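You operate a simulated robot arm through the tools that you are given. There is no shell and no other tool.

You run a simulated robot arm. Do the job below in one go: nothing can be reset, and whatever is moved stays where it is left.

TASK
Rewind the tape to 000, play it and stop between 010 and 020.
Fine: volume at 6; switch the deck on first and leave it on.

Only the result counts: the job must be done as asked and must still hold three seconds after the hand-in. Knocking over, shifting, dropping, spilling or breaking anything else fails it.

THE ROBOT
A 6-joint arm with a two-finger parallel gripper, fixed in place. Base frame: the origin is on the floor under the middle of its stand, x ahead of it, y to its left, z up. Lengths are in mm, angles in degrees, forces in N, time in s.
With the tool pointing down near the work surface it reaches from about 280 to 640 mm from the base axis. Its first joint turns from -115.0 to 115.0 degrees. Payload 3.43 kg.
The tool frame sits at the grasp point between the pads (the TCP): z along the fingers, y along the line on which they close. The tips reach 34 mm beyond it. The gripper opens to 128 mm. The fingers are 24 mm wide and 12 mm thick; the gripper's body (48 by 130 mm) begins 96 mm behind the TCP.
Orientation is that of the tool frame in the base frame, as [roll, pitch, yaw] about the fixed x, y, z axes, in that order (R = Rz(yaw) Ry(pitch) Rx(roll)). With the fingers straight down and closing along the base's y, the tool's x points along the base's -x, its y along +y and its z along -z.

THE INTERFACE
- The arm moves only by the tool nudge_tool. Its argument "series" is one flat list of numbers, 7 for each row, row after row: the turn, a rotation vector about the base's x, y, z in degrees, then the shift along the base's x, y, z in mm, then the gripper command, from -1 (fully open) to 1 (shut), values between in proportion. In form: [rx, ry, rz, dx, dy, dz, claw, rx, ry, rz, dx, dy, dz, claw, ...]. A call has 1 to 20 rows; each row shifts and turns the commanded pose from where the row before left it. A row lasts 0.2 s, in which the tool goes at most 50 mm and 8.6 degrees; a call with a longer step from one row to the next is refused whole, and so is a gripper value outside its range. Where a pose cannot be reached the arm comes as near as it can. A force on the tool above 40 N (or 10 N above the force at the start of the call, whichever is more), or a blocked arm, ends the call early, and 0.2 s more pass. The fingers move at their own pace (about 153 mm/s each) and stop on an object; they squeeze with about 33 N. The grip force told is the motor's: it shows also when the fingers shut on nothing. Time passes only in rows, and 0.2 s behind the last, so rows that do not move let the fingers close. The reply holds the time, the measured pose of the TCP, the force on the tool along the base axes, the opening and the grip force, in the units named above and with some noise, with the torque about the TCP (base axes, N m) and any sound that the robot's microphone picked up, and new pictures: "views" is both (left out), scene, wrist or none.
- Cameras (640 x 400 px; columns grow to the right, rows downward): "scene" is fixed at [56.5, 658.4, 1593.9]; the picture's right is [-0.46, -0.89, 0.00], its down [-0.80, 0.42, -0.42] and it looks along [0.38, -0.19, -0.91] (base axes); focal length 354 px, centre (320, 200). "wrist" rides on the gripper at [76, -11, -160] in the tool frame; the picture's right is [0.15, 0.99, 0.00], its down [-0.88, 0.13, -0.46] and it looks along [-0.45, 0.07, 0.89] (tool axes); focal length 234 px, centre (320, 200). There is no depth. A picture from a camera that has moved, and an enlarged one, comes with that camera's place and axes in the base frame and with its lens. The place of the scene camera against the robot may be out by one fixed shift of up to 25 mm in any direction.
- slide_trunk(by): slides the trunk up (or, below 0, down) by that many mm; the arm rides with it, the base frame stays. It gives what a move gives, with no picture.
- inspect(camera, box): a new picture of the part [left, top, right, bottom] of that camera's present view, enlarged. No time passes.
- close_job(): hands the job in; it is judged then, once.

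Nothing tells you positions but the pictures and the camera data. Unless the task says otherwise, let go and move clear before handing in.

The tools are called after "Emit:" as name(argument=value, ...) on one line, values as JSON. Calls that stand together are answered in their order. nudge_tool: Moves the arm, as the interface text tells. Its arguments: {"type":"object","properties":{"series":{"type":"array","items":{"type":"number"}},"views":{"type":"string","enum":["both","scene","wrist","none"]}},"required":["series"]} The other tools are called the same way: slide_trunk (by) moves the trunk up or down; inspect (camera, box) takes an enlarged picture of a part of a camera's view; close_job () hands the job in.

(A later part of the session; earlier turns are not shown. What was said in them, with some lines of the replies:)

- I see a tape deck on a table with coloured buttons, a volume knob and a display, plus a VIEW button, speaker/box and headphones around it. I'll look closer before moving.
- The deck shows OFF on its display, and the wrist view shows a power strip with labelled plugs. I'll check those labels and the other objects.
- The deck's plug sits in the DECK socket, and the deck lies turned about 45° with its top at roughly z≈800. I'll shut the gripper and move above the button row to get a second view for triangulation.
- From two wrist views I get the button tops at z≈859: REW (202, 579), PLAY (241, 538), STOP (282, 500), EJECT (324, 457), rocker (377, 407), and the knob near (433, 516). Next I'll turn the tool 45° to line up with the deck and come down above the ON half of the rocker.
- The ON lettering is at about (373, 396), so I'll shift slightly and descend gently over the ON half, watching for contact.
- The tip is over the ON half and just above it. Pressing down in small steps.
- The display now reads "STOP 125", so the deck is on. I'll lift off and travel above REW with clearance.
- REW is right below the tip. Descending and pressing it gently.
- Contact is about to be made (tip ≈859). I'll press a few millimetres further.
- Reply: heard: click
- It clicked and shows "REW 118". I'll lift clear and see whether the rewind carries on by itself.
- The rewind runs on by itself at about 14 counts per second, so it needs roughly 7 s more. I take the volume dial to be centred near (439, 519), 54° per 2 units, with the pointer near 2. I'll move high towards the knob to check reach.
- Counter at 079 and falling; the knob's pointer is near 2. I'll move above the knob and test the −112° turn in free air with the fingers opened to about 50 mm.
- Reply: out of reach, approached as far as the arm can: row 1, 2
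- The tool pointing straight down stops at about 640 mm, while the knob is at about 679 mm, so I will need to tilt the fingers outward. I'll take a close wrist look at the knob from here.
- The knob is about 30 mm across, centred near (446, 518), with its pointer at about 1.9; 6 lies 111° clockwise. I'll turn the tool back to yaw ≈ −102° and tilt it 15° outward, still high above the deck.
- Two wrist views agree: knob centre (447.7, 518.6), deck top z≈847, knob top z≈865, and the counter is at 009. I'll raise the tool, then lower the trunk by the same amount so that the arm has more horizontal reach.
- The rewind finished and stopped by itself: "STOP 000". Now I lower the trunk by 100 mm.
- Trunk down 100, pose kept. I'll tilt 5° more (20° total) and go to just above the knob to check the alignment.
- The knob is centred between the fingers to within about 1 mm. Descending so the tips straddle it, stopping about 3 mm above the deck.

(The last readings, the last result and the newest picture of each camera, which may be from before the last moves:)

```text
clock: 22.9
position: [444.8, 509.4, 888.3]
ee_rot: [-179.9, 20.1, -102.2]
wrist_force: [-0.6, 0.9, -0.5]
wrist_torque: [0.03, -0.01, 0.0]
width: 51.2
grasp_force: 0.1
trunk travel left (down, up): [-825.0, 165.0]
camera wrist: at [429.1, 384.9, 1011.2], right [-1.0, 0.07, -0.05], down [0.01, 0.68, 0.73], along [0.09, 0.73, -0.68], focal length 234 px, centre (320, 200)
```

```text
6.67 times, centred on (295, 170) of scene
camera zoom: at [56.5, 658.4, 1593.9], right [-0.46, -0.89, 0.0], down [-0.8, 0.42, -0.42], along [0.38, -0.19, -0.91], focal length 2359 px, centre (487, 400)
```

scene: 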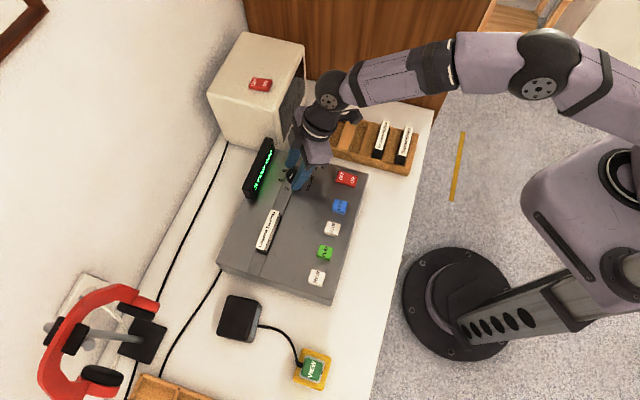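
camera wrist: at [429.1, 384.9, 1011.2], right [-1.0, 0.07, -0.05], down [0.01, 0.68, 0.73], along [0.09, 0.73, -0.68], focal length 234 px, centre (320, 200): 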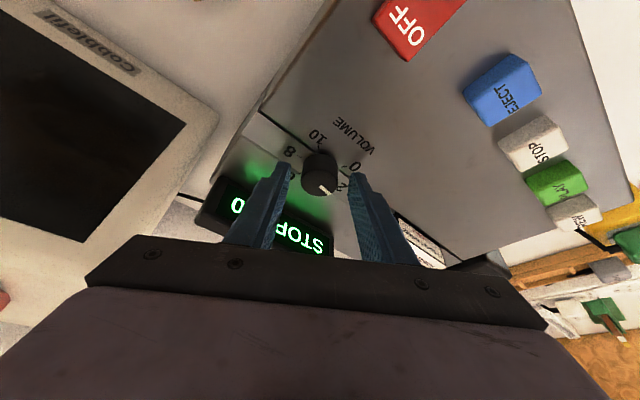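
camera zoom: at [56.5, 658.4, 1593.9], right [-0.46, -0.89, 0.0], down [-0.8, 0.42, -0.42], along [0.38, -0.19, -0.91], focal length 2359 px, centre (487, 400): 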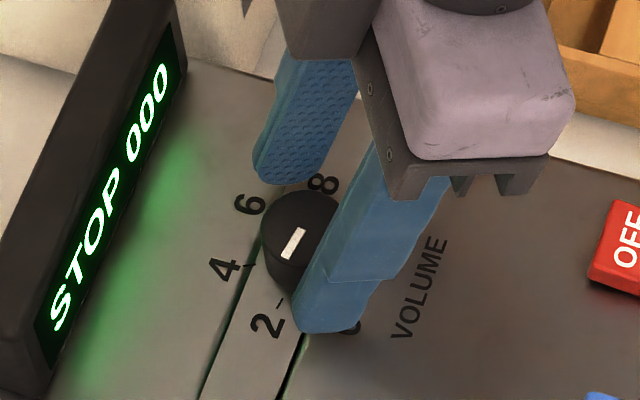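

Fingers straddle the knob evenly. Closing on it.

Emit:
nudge_tool(series=[0, 0, 0, 0, 0, -1, 0.2, 0, 0, 0, 0, 0, 0, 0.4, 0, 0, 0, 0, 0, 0, 1, 0, 0, 0, 0, 0, 0, 1], views="both")

Emit:
inspect(camera="wrist", box=[240, 110, 400, 220])

Emit:
inspect(camera="scene", box=[255, 140, 335, 200])

```text
clock: 23.9
position: [446.5, 510.1, 885.9]
ee_rot: [-179.8, 20.1, -102.2]
wrist_force: [5.0, -0.5, -0.1]
wrist_torque: [0.21, 0.14, -0.05]
width: 31.7
grasp_force: 44.6
trunk travel left (down, up): [-825.0, 165.0]
camera wrist: at [429.6, 384.9, 1009.9], right [-1.0, 0.08, -0.05], down [0.01, 0.68, 0.73], along [0.09, 0.73, -0.68], focal length 234 px, centre (320, 200)
```

scene: 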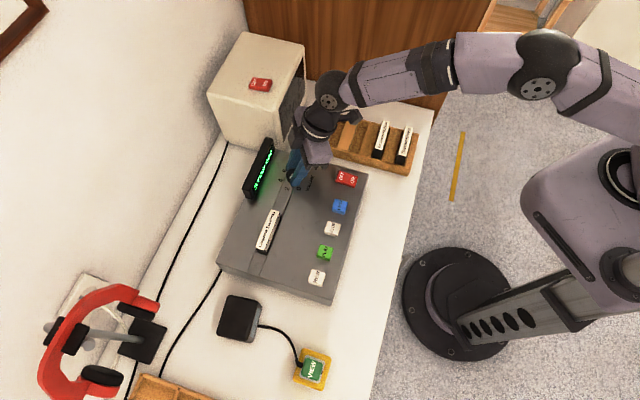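
wrist: 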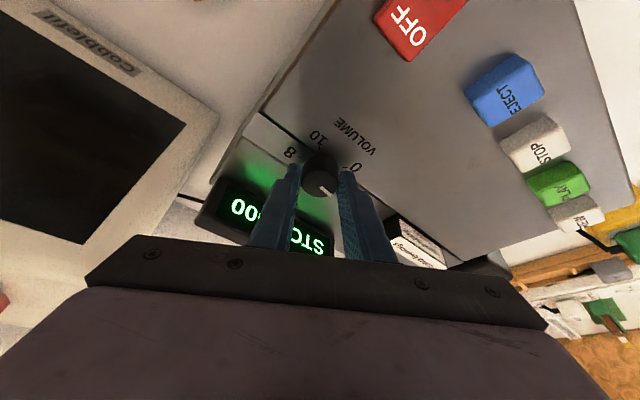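

```text
3.64 times, centred on (320, 165) of wrist
camera zoom: at [429.6, 384.9, 1009.9], right [-1.0, 0.08, -0.05], down [0.01, 0.68, 0.73], along [0.09, 0.73, -0.68], focal length 852 px, centre (320, 327)
```

zoom: 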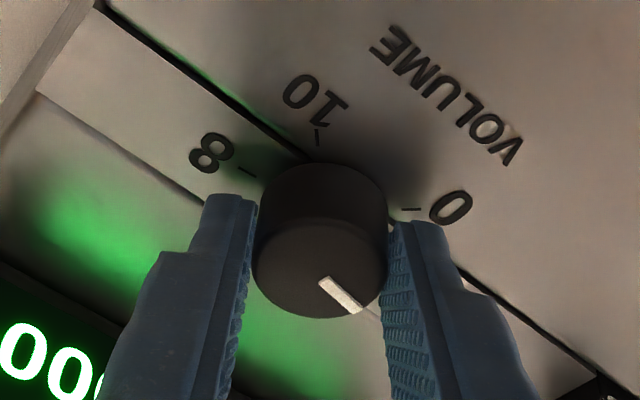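

```text
6.67 times, centred on (295, 170) of scene
camera zoom: at [56.5, 658.4, 1593.9], right [-0.46, -0.89, 0.0], down [-0.8, 0.42, -0.42], along [0.38, -0.19, -0.91], focal length 2359 px, centre (487, 400)
```

zoom: 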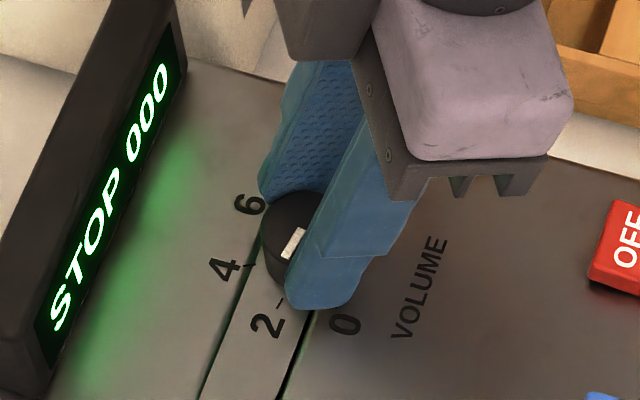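

Held with a firm, fairly even grip (31.7 mm). Turning clockwise: first 24°, with the TCP following so the axis stays on the knob.

Emit:
nudge_tool(series=[0, 0, -8, -1.2, 0.35, 0, 1, 0, 0, -8, -1.13, 0.51, 0, 1, 0, 0, -8, -1.05, 0.66, 0, 1], views="both")

Emit:
inspect(camera="wrist", box=[240, 110, 400, 220])

```text
clock: 24.7
position: [444.1, 512.1, 885.6]
ee_rot: [-179.9, 20.1, -126.2]
wrist_force: [8.2, 3.6, 0.2]
wrist_torque: [-0.22, 0.59, -0.01]
width: 31.5
grasp_force: 44.4
trunk travel left (down, up): [-825.0, 165.0]
camera wrist: at [376.7, 403.7, 1009.8], right [-0.88, 0.47, -0.05], down [0.29, 0.62, 0.73], along [0.38, 0.63, -0.68], focal length 234 px, centre (320, 200)
```

scene: 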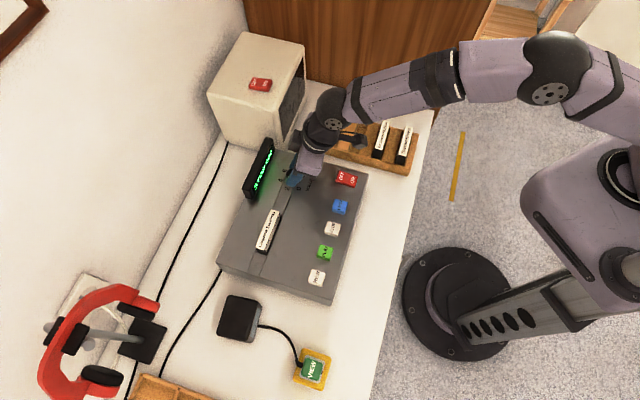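
wrist: 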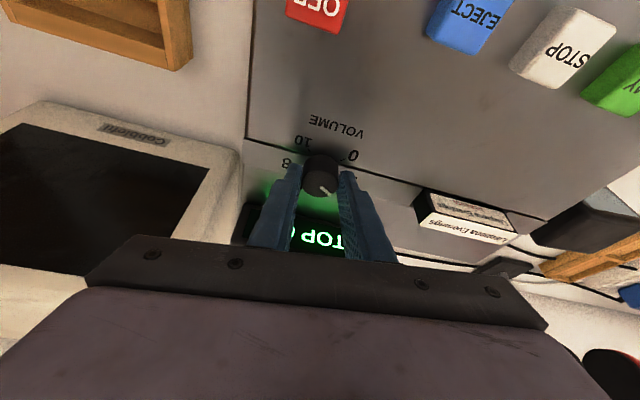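

```text
3.64 times, centred on (320, 165) of wrist
camera zoom: at [376.7, 403.7, 1009.8], right [-0.88, 0.47, -0.05], down [0.29, 0.62, 0.73], along [0.38, 0.63, -0.68], focal length 852 px, centre (320, 327)
```

zoom: 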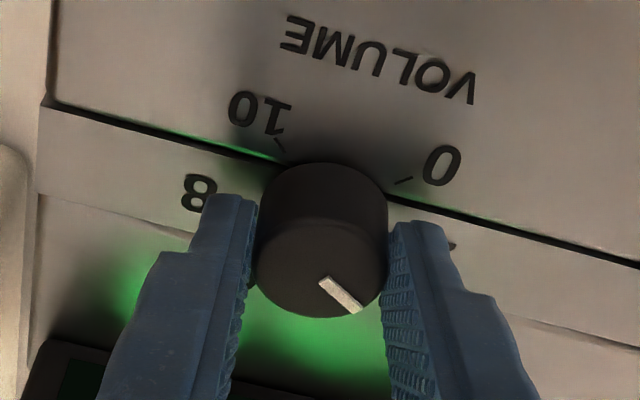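

The pointer turns with the gripper and forces stay low. Continuing another 32°.

Emit:
nudge_tool(series=[0, 0, -8, -0.55, 1.0, 0, 1, 0, 0, -8, -0.6, 1.0, 0, 1, 0, 0, -8, -0.6, 1.03, 0, 1, 0, 0, -8, -0.54, 1.12, 0, 1], views="both")

Emit:
inspect(camera="wrist", box=[240, 110, 400, 220])

Emit:
inspect(camera="scene", box=[255, 140, 335, 200])

```text
clock: 25.7
position: [439.8, 515.3, 886.4]
ee_rot: [-179.8, 20.1, -158.2]
wrist_force: [4.3, 2.3, -1.8]
wrist_torque: [0.51, -0.08, 0.03]
width: 31.7
grasp_force: 45.3
trunk travel left (down, up): [-825.0, 165.0]
camera wrist: at [326.9, 458.8, 1010.1], right [-0.49, 0.87, -0.05], down [0.58, 0.37, 0.73], along [0.65, 0.33, -0.68], focal length 234 px, centre (320, 200)
```

scene: 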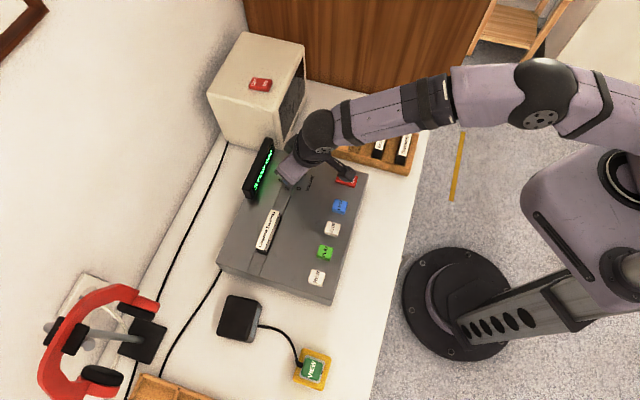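
wrist: 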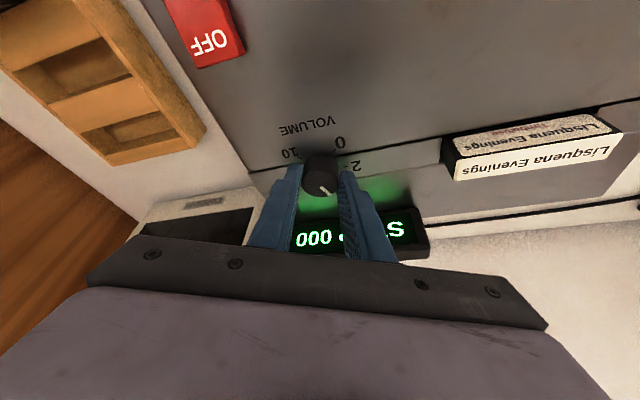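

```text
3.64 times, centred on (320, 165) of wrist
camera zoom: at [326.9, 458.8, 1010.1], right [-0.49, 0.87, -0.05], down [0.58, 0.37, 0.73], along [0.65, 0.33, -0.68], focal length 852 px, centre (320, 327)
```

zoom: 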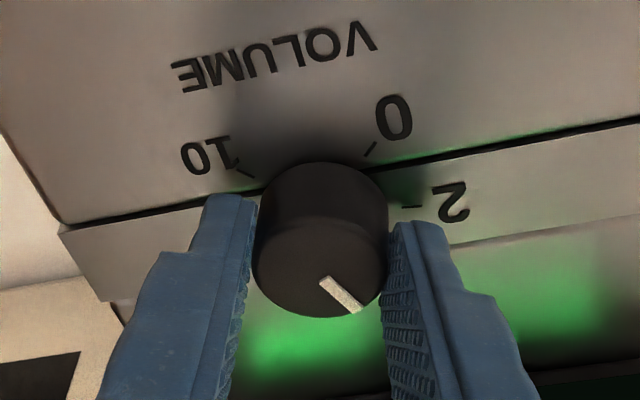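

```text
6.67 times, centred on (295, 170) of scene
camera zoom: at [56.5, 658.4, 1593.9], right [-0.46, -0.89, 0.0], down [-0.8, 0.42, -0.42], along [0.38, -0.19, -0.91], focal length 2359 px, centre (487, 400)
```

zoom: 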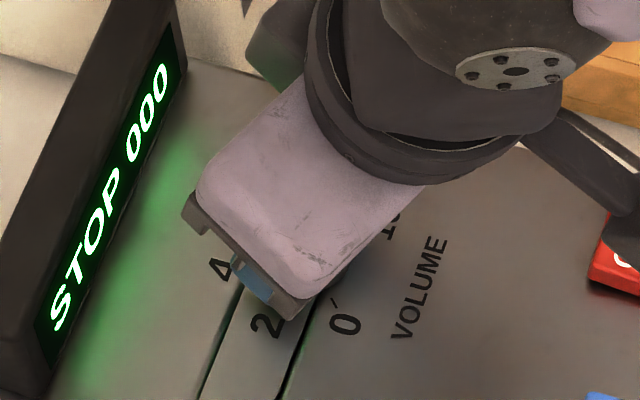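

Volume should be near 4 now. I'll open, swing back 56° around the knob at a slightly raised height, and look before regripping.

Emit:
nudge_tool(series=[0, 0, 0, 0, 0, 0, 0.2, 0, 0, 0, 0, 0, 0, 0.2, 0, 0, 0, 0, 0, 10, 0.2, 0, 0, 0, 0, 0, 18, 0.2, 0, 0, 8, 0.54, -1.12, 0, 0.2, 0, 0, 8, 0.6, -1.03, 0, 0.2, 0, 0, 8, 0.6, -1.0, 0, 0.2, 0, 0, 8, 0.8, -0.8, 0, 0.2, 0, 0, 8, 1.05, -0.6, 0, 0.2, 0, 0, 8, 1.2, -0.4, 0, 0.2, 0, 0, 8, 1.2, -0.35, 0, 0.2, 0, 0, 0, 0, 0, 0, 0.2], views="both")

Emit:
inspect(camera="wrist", box=[240, 90, 400, 220])

Emit:
inspect(camera="scene", box=[255, 140, 335, 200])

```text
clock: 28.3
position: [445.6, 510.1, 913.9]
ee_rot: [-179.9, 20.0, -102.1]
wrist_force: [0.0, 0.1, -0.4]
wrist_torque: [0.01, -0.03, -0.01]
width: 51.4
grasp_force: 0.1
trunk travel left (down, up): [-825.0, 165.0]
camera wrist: at [429.8, 384.6, 1037.6], right [-1.0, 0.07, -0.05], down [0.01, 0.68, 0.73], along [0.09, 0.73, -0.68], focal length 234 px, centre (320, 200)
```

scene: 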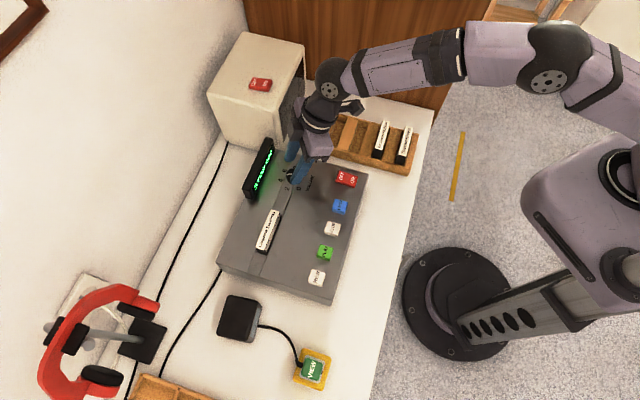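
wrist: 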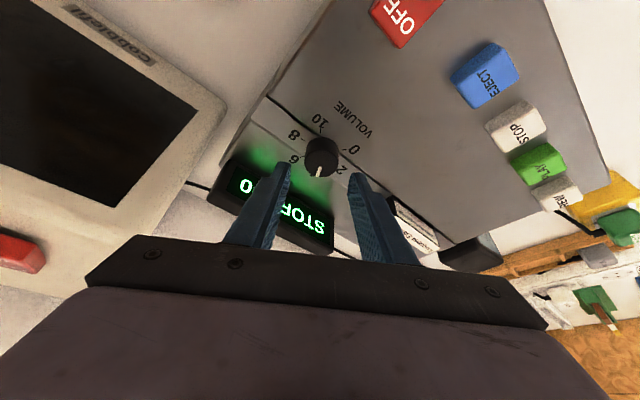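

```text
3.08 times, centred on (320, 155) of wrist
camera zoom: at [429.8, 384.6, 1037.6], right [-1.0, 0.07, -0.05], down [0.01, 0.68, 0.73], along [0.09, 0.73, -0.68], focal length 720 px, centre (320, 338)
```

zoom: 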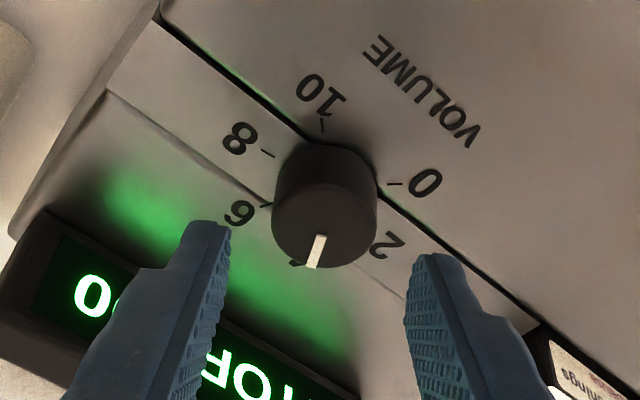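

```text
6.67 times, centred on (295, 170) of scene
camera zoom: at [56.5, 658.4, 1593.9], right [-0.46, -0.89, 0.0], down [-0.8, 0.42, -0.42], along [0.38, -0.19, -0.91], focal length 2359 px, centre (487, 400)
```

zoom: 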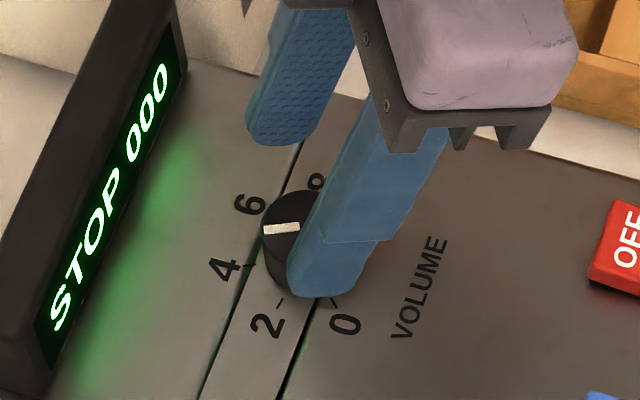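

Pointer now reads about 4 (angle ≈72°). I'll descend, regrip, and turn a further ~54.5° clockwise to reach 6.

Emit:
nudge_tool(series=[0, 0, 0, 0, 0, -14, 0.2, 0, 0, 0, 0, 0, -8, 0.2, 0, 0, 0, 0, 0, -4, 0.2, 0, 0, 0, 0, 0, -2, 0.2, 0, 0, 0, 0, 0, 0, 0.4, 0, 0, 0, 0, 0, 0, 1, 0, 0, 0, 0, 0, 0, 1], views="wrist")

Emit:
inspect(camera="wrist", box=[240, 110, 400, 220])

```text
clock: 29.9
position: [446.8, 510.8, 885.5]
ee_rot: [-179.9, 20.0, -102.3]
wrist_force: [-1.5, -0.2, -0.3]
wrist_torque: [0.36, 0.05, -0.03]
width: 31.2
grasp_force: 45.0
trunk travel left (down, up): [-825.0, 165.0]
camera wrist: at [429.8, 385.2, 1009.7], right [-1.0, 0.07, -0.05], down [0.01, 0.68, 0.73], along [0.09, 0.73, -0.68], focal length 234 px, centre (320, 200)
```

wrist: 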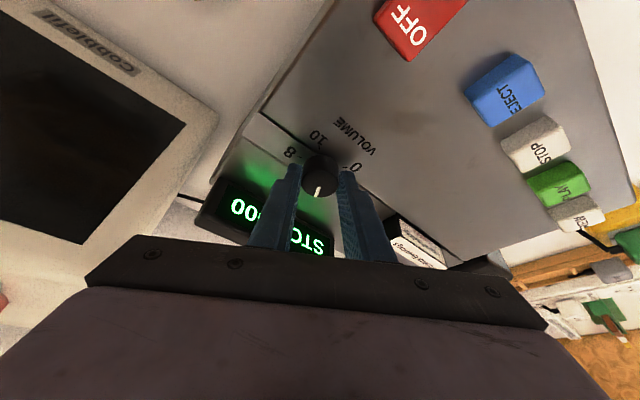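

```text
3.64 times, centred on (320, 165) of wrist
camera zoom: at [429.8, 385.2, 1009.7], right [-1.0, 0.07, -0.05], down [0.01, 0.68, 0.73], along [0.09, 0.73, -0.68], focal length 852 px, centre (320, 327)
```

zoom: 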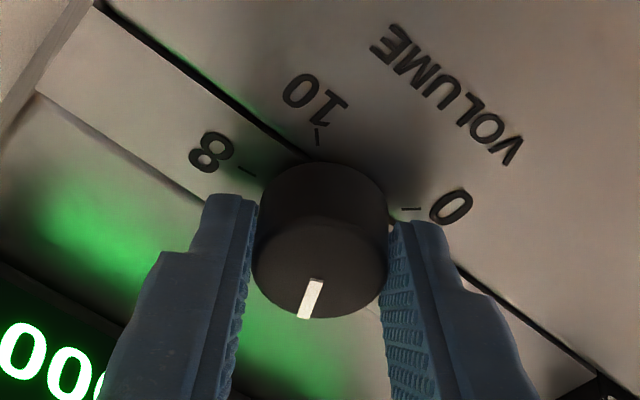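

Emit:
nudge_tool(series=[0, 0, -8, -1.1, 0.35, 0, 1, 0, 0, -8, -1.05, 0.51, 0, 1, 0, 0, -8, -0.9, 0.66, 0, 1, 0, 0, -8, -0.8, 0.85, 0, 1, 0, 0, -8, -0.65, 0.95, 0, 1, 0, 0, -8, -0.6, 1.03, 0, 1, 0, 0, -6.5, -0.45, 0.95, 0, 1, 0, 0, 0, 0, 0, 0, 1], views="wrist")

Emit:
inspect(camera="wrist", box=[240, 110, 400, 220])

```text
clock: 31.7
position: [440.5, 515.7, 887.2]
ee_rot: [-179.8, 20.1, -156.7]
wrist_force: [-3.5, -1.1, -2.4]
wrist_torque: [0.15, -0.34, 0.01]
width: 31.3
grasp_force: 45.0
trunk travel left (down, up): [-825.0, 165.0]
camera wrist: at [328.7, 455.8, 1009.9], right [-0.52, 0.85, -0.05], down [0.57, 0.39, 0.73], along [0.64, 0.35, -0.68], focal length 234 px, centre (320, 200)
```

wrist: 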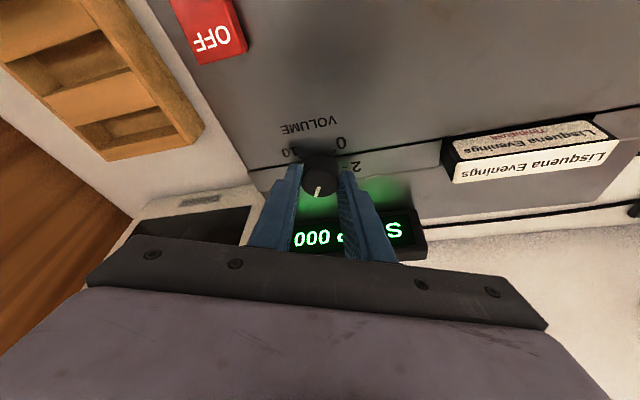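

```text
3.64 times, centred on (320, 165) of wrist
camera zoom: at [328.7, 455.8, 1009.9], right [-0.52, 0.85, -0.05], down [0.57, 0.39, 0.73], along [0.64, 0.35, -0.68], focal length 852 px, centre (320, 327)
```

zoom: 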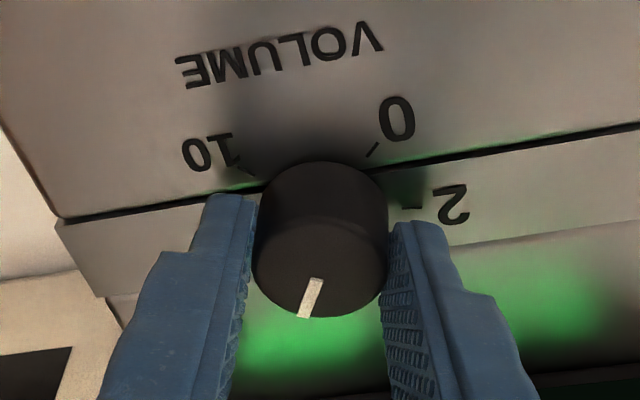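

Turned 54.5°. Opening, lifting clear, un-tilting, and moving away towards PLAY (staying high) so I can check the dial.

Emit:
nudge_tool(series=[0, 0, 0, 0, 0, 0, 0.2, 0, 0, 0, 0, 0, 0, 0.2, 0, 0, 0, 0, 0, 15, 0.2, 0, 0, 0, 0, 0, 25, 0.2, -2.64, 6.12, 0, -40, 4.5, 15, 0.2, -2.64, 6.12, 0, -40, 4.5, 0, 0.2, -2.64, 6.12, 0, -40, 4.5, 0, 1, 0, 0, 7.2, -40, 4.5, 0, 1, 0, 0, 7.2, -40, 4.5, 0, 1, 0, 0, 7.2, 0, 0, 0, 1, 0, 0, 0, 0, 0, 0, 1], views="both")

Emit:
inspect(camera="scene", box=[270, 155, 320, 195])

Emit:
inspect(camera="scene", box=[210, 130, 380, 310])

```text
clock: 34.1
position: [241.3, 538.8, 940.6]
ee_rot: [-179.9, 0.0, -135.0]
wrist_force: [0.6, -0.4, 0.5]
wrist_torque: [0.01, 0.02, 0.0]
width: 0.0
grasp_force: 33.0
trunk travel left (down, up): [-825.0, 165.0]
camera wrist: at [195.2, 477.1, 1099.7], right [-0.8, 0.6, 0.0], down [0.53, 0.72, 0.46], along [0.27, 0.36, -0.89], focal length 234 px, centre (320, 200)
```

scene: 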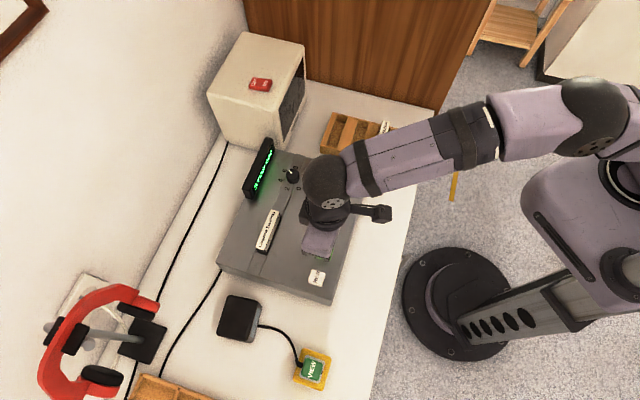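
wrist: 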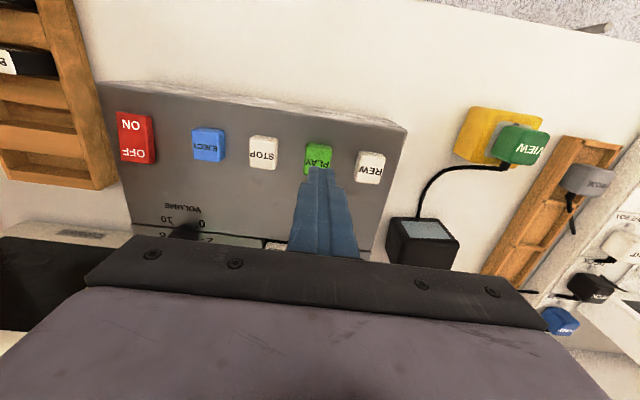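

```text
10.00 times, centred on (295, 175) of scene
camera zoom: at [56.5, 658.4, 1593.9], right [-0.46, -0.89, 0.0], down [-0.8, 0.42, -0.42], along [0.38, -0.19, -0.91], focal length 3538 px, centre (570, 450)
```

zoom: 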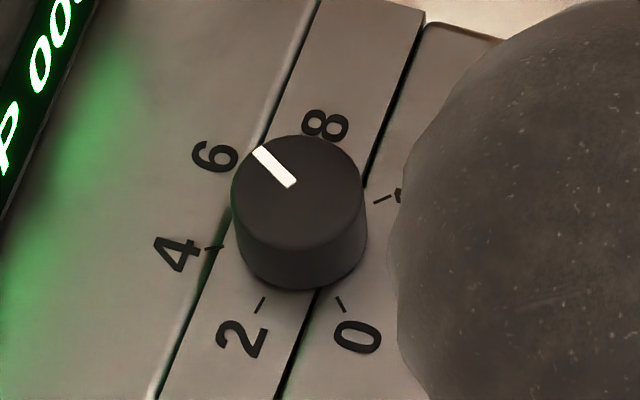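

```text
2.22 times, centred on (295, 220) of scene
camera zoom: at [56.5, 658.4, 1593.9], right [-0.46, -0.89, 0.0], down [-0.8, 0.42, -0.42], along [0.38, -0.19, -0.91], focal length 786 px, centre (376, 156)
```

zoom: 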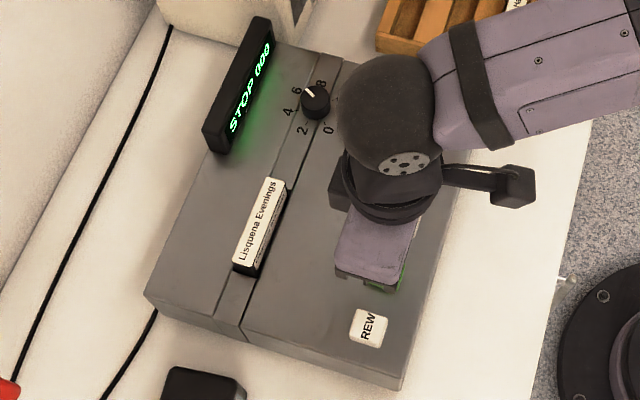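

The pointer now sits by 6. I'll zoom more tightly to check how exact it is.

Emit:
inspect(camera="scene", box=[281, 161, 311, 189])

Emit:
inspect(camera="wrist", box=[130, 190, 250, 250])

```text
14.29 times, centred on (296, 175) of scene
camera zoom: at [56.5, 658.4, 1593.9], right [-0.46, -0.89, 0.0], down [-0.8, 0.42, -0.42], along [0.38, -0.19, -0.91], focal length 5055 px, centre (663, 557)
```

zoom: 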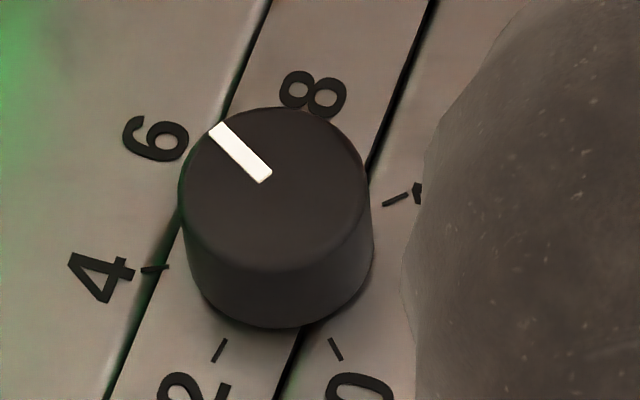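

```text
5.33 times, centred on (190, 220) of wrist
camera zoom: at [195.2, 477.1, 1099.7], right [-0.8, 0.6, 0.0], down [0.53, 0.72, 0.46], along [0.27, 0.36, -0.89], focal length 1249 px, centre (1013, 93)
```

zoom: 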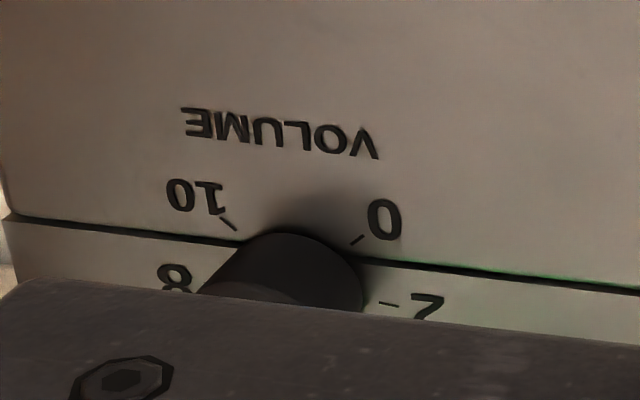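

Dial reads 6.0–6.1 by the tick geometry, which is good. The counter is at STOP 000 and the tip is right above PLAY at (241, 539), so I'll press PLAY and lift off at once.

Emit:
nudge_tool(series=[0, 0, 0, 0, 0, -20, 1, 0, 0, 0, 0, 0, -18, 1, 0, 0, 0, 0, 0, -5, 1, 0, 0, 0, 0, 0, -3, 1, 0, 0, 0, 0, 0, -2, 1, 0, 0, 0, 0, 0, -2, 1, 0, 0, 0, 0, 0, -2.3, 1], views="scene")

Emit:
inspect(camera="scene", box=[225, 130, 315, 210])

```text
clock: 35.7
position: [239.8, 538.1, 888.4]
ee_rot: [-179.9, 0.1, -135.1]
wrist_force: [0.6, 0.8, 2.0]
wrist_torque: [0.02, 0.02, -0.02]
width: 0.0
grasp_force: 32.8
trunk travel left (down, up): [-825.0, 165.0]
heard: click
```

scene: 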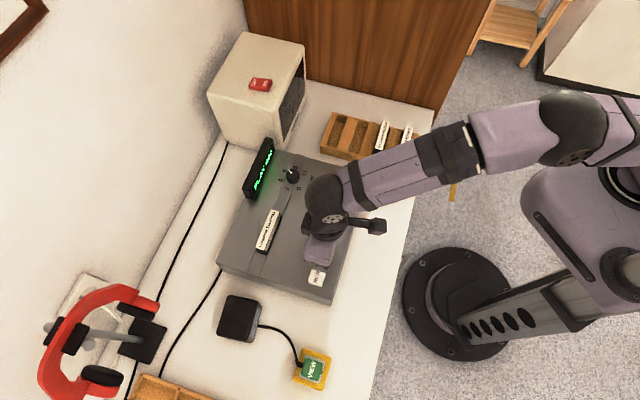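

```text
5.00 times, centred on (270, 170) of scene
camera zoom: at [56.5, 658.4, 1593.9], right [-0.46, -0.89, 0.0], down [-0.8, 0.42, -0.42], along [0.38, -0.19, -0.91], focal length 1769 px, centre (570, 350)
```

zoom: 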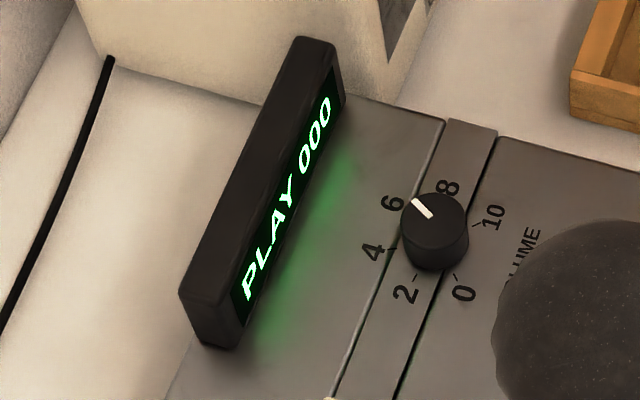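

PLAY is engaged at "PLAY 000". I'll lift and go across to hover over STOP, then read the counting rate.

Emit:
nudge_tool(series=[0, 0, 0, 0, 0, 12, 1, 0, 0, 0, 0, 0, 15, 1, 0, 0, 0, 20.5, -19, 0, 1, 0, 0, 0, 21, -19, 0, 1, 0, 0, 0, 0, 0, -10, 1], views="both")

Emit:
inspect(camera="scene", box=[225, 130, 315, 210])

Emit:
inspect(camera="wrist", box=[260, 110, 380, 210])

```text
clock: 36.9
position: [280.4, 498.5, 905.0]
ee_rot: [-179.9, 0.1, -135.1]
wrist_force: [0.2, 0.4, 0.2]
wrist_torque: [-0.03, 0.03, 0.02]
width: 0.0
grasp_force: 33.4
trunk travel left (down, up): [-825.0, 165.0]
camera wrist: at [235.6, 438.0, 1064.6], right [-0.8, 0.6, 0.0], down [0.53, 0.71, 0.46], along [0.27, 0.36, -0.89], focal length 234 px, centre (320, 200)
```

scene: 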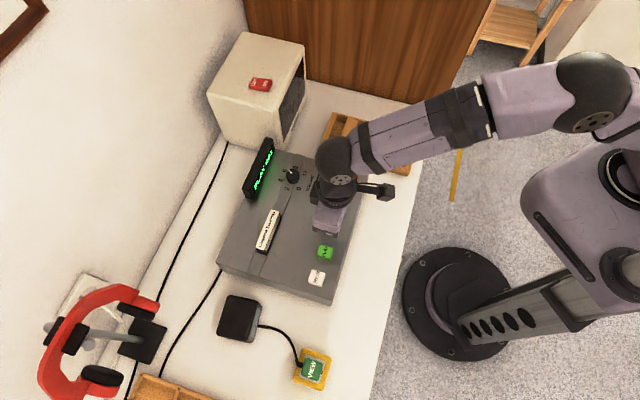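
wrist: 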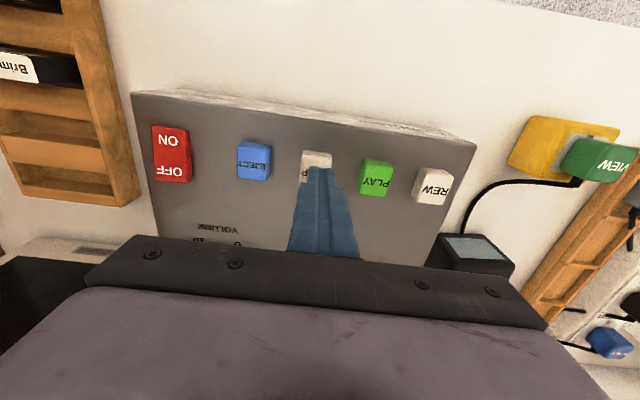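

```text
5.00 times, centred on (270, 170) of scene
camera zoom: at [56.5, 658.4, 1593.9], right [-0.46, -0.89, 0.0], down [-0.8, 0.42, -0.42], along [0.38, -0.19, -0.91], focal length 1769 px, centre (570, 350)
```

zoom: 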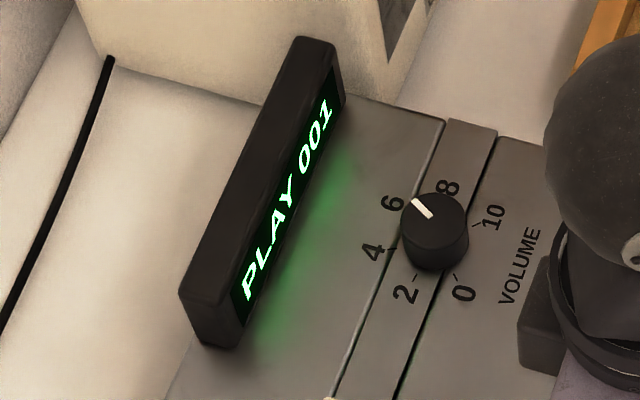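

```text
4.00 times, centred on (320, 160) of wrist
camera zoom: at [235.6, 438.0, 1064.6], right [-0.8, 0.6, 0.0], down [0.53, 0.71, 0.46], along [0.27, 0.36, -0.89], focal length 937 px, centre (320, 360)
```

zoom: 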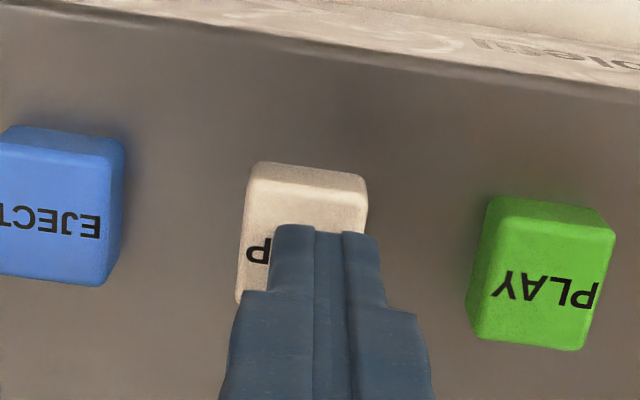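

Over STOP, and the counter runs at about 1 count per second (001 now). I'll wait in place with idle rows and watch it.

Emit:
nudge_tool(series=[0, 0, 0, 1.5, -0.5, 0, 1, 0, 0, 0, 0, 0, 0, 1, 0, 0, 0, 0, 0, 0, 1, 0, 0, 0, 0, 0, 0, 1, 0, 0, 0, 0, 0, 0, 1, 0, 0, 0, 0, 0, 0, 1, 0, 0, 0, 0, 0, 0, 1, 0, 0, 0, 0, 0, 0, 1, 0, 0, 0, 0, 0, 0, 1, 0, 0, 0, 0, 0, 0, 1, 0, 0, 0, 0, 0, 0, 1, 0, 0, 0, 0, 0, 0, 1, 0, 0, 0, 0, 0, 0, 1, 0, 0, 0, 0, 0, 0, 1, 0, 0, 0, 0, 0, 0, 1, 0, 0, 0, 0, 0, 0, 1, 0, 0, 0, 0, 0, 0, 1, 0, 0, 0, 0, 0, 0, 1, 0, 0, 0, 0, 0, 0, 1, 0, 0, 0, 0, 0, 0, 1], views="scene")

Emit:
inspect(camera="scene", box=[225, 130, 315, 210])

```text
clock: 41.1
position: [282.7, 498.3, 905.4]
ee_rot: [-179.9, 0.0, -135.2]
wrist_force: [0.0, -0.2, 0.8]
wrist_torque: [-0.01, -0.01, -0.01]
width: 0.2
grasp_force: 33.1
trunk travel left (down, up): [-825.0, 165.0]
```

scene: 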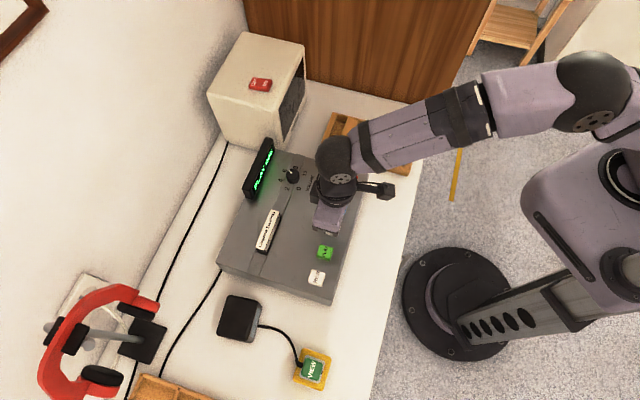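

```text
5.00 times, centred on (270, 170) of scene
camera zoom: at [56.5, 658.4, 1593.9], right [-0.46, -0.89, 0.0], down [-0.8, 0.42, -0.42], along [0.38, -0.19, -0.91], focal length 1769 px, centre (570, 350)
```

zoom: 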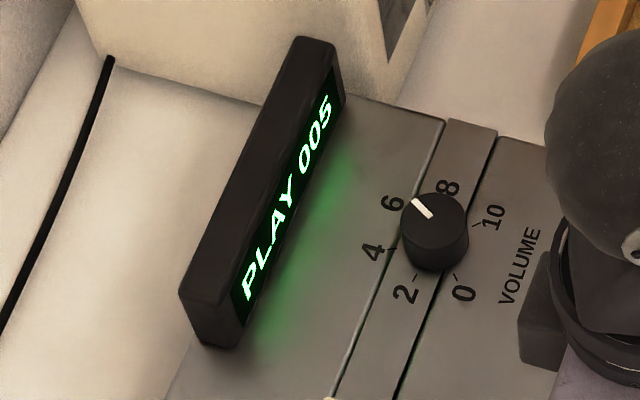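

PLAY 005, so one count per second. I'll wait about 8 s more in two calls, then press STOP near 014.

Emit:
nudge_tool(series=[0, 0, 0, 0, 0, 0, 1, 0, 0, 0, 0, 0, 0, 1, 0, 0, 0, 0, 0, 0, 1, 0, 0, 0, 0, 0, 0, 1, 0, 0, 0, 0, 0, 0, 1, 0, 0, 0, 0, 0, 0, 1, 0, 0, 0, 0, 0, 0, 1, 0, 0, 0, 0, 0, 0, 1, 0, 0, 0, 0, 0, 0, 1, 0, 0, 0, 0, 0, 0, 1, 0, 0, 0, 0, 0, 0, 1, 0, 0, 0, 0, 0, 0, 1, 0, 0, 0, 0, 0, 0, 1, 0, 0, 0, 0, 0, 0, 1, 0, 0, 0, 0, 0, 0, 1, 0, 0, 0, 0, 0, 0, 1, 0, 0, 0, 0, 0, 0, 1, 0, 0, 0, 0, 0, 0, 1, 0, 0, 0, 0, 0, 0, 1, 0, 0, 0, 0, 0, 0, 1], views="none")

Emit:
inspect(camera="scene", box=[225, 130, 315, 210])

```text
clock: 45.3
position: [283.4, 498.6, 905.7]
ee_rot: [-179.9, 0.0, -135.0]
wrist_force: [-0.4, -0.5, -0.3]
wrist_torque: [0.01, -0.02, 0.01]
width: 0.0
grasp_force: 32.4
trunk travel left (down, up): [-825.0, 165.0]
```

```text
5.00 times, centred on (270, 170) of scene
camera zoom: at [56.5, 658.4, 1593.9], right [-0.46, -0.89, 0.0], down [-0.8, 0.42, -0.42], along [0.38, -0.19, -0.91], focal length 1769 px, centre (570, 350)
```

zoom: 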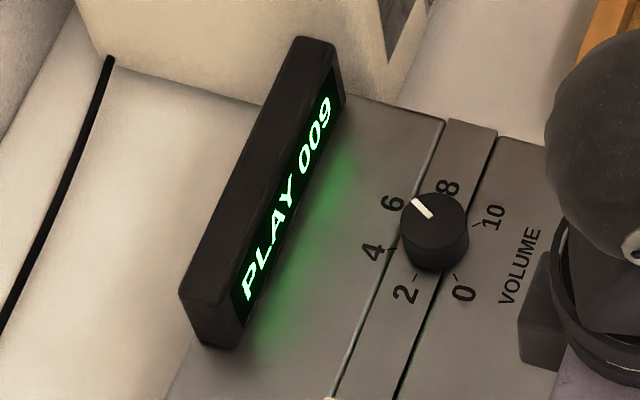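

PLAY 009. I'll idle for 3 s and then press STOP at about 013.

Emit:
nudge_tool(series=[0, 0, 0, 0, 0, 0, 1, 0, 0, 0, 0, 0, 0, 1, 0, 0, 0, 0, 0, 0, 1, 0, 0, 0, 0, 0, 0, 1, 0, 0, 0, 0, 0, 0, 1, 0, 0, 0, 0, 0, 0, 1, 0, 0, 0, 0, 0, 0, 1, 0, 0, 0, 0, 0, 0, 1, 0, 0, 0, 0, 0, 0, 1, 0, 0, 0, 0, 0, 0, 1, 0, 0, 0, 0, 0, 0, 1, 0, 0, 0, 0, 0, 0, 1, 0, 0, 0, 0, 0, 0, 1, 0, 0, 0, 0, 0, 0, 1, 0, 0, 0, 0, 0, -8, 1, 0, 0, 0, 0, 0, -4, 1, 0, 0, 0, 0, 0, -2, 1, 0, 0, 0, 0, 0, -2, 1, 0, 0, 0, 0, 0, -1.5, 1], views="scene")

Emit:
inspect(camera="scene", box=[225, 130, 315, 210])

```text
clock: 49.3
position: [282.4, 499.8, 889.5]
ee_rot: [-179.8, -0.1, -135.0]
wrist_force: [-1.5, -0.4, 1.9]
wrist_torque: [-0.01, 0.04, 0.0]
width: 0.2
grasp_force: 33.2
trunk travel left (down, up): [-825.0, 165.0]
heard: click
```

scene: 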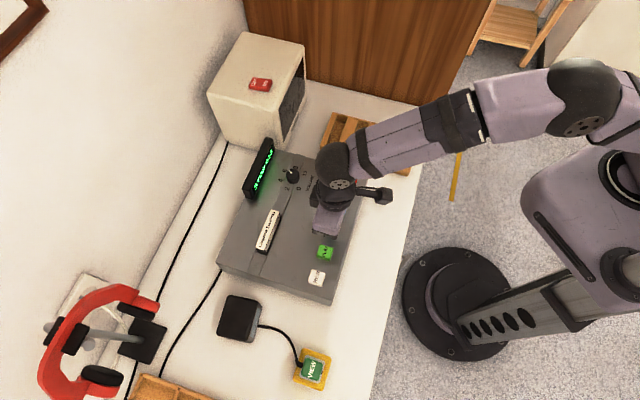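

```text
5.00 times, centred on (270, 170) of scene
camera zoom: at [56.5, 658.4, 1593.9], right [-0.46, -0.89, 0.0], down [-0.8, 0.42, -0.42], along [0.38, -0.19, -0.91], focal length 1769 px, centre (570, 350)
```

zoom: 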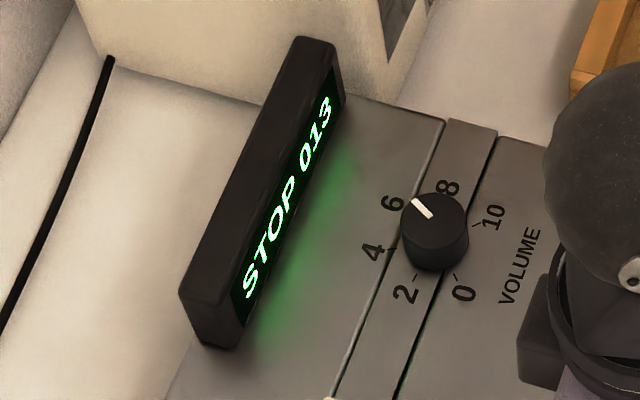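

"STOP 013" – the tape is stopped within the range. Lifting off and moving clear, then a final check.

Emit:
nudge_tool(series=[0, 0, 0, 0, 0, 20, 1, 0, 0, 0, 0, 0, 40, 1, 0, 0, 0, 0, 0, 45, 1, 0, 0, 0, -30, -30, 20, 1, 0, 0, 0, -30, -30, 0, 1, 0, 0, 0, -30, -30, 0, 1, 0, 0, 0, 0, 0, 0, 1], views="both")

Emit:
inspect(camera="scene", box=[210, 130, 380, 310])

Emit:
inspect(camera="scene", box=[240, 140, 320, 200])

```text
clock: 50.9
position: [192.7, 407.8, 1013.1]
ee_rot: [-179.9, 0.0, -135.1]
wrist_force: [-0.5, -0.3, -0.1]
wrist_torque: [-0.01, 0.02, 0.03]
width: 0.0
grasp_force: 33.2
trunk travel left (down, up): [-825.0, 165.0]
camera wrist: at [146.8, 347.1, 1172.9], right [-0.8, 0.6, 0.0], down [0.53, 0.71, 0.46], along [0.27, 0.36, -0.89], focal length 234 px, centre (320, 200)
```

scene: 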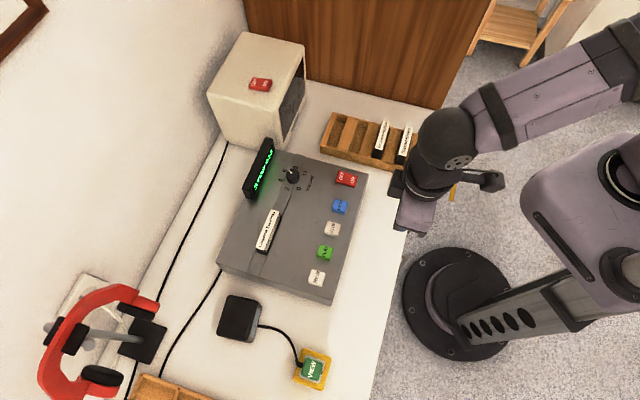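
wrist: 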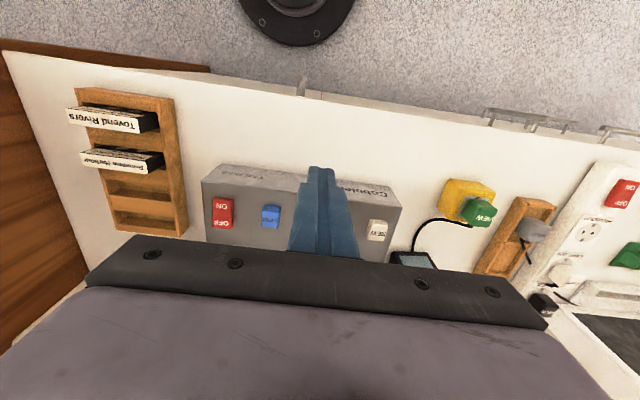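

```text
2.22 times, centred on (295, 220) of scene
camera zoom: at [56.5, 658.4, 1593.9], right [-0.46, -0.89, 0.0], down [-0.8, 0.42, -0.42], along [0.38, -0.19, -0.91], focal length 786 px, centre (376, 156)
```

zoom: 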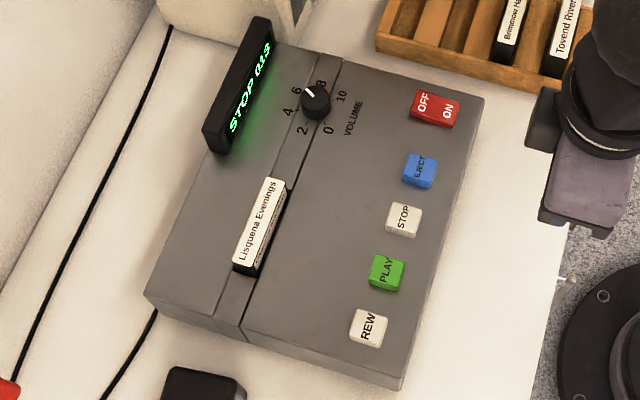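

```text
6.67 times, centred on (280, 170) of scene
camera zoom: at [56.5, 658.4, 1593.9], right [-0.46, -0.89, 0.0], down [-0.8, 0.42, -0.42], along [0.38, -0.19, -0.91], focal length 2359 px, centre (587, 400)
```

zoom: 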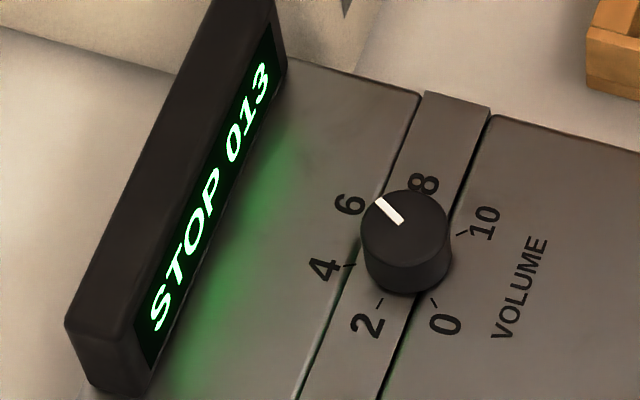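

The deck is on and reads "STOP 013", the volume pointer is at 6, the deck has not shifted, and the arm is clear. Handing in.

Emit:
close_job()

```text
The job is handed in.
```

The deck was switched on first and is still on. The tape rewound to 000, played, and was stopped at 013. The job is handed in.

- **Volume:** I measured the pointer at about 6.0–6.1 from the dial's tick marks. The knob was out of reach with the tool straight down, so I lowered the trunk 100 mm and tilted the gripper to turn it in two grips.
- **Surroundings:** The deck looks exactly where it was in the before and after pictures, and nothing else was touched. The arm is clear of the table items. I left the trunk 100 mm lower than at the start.
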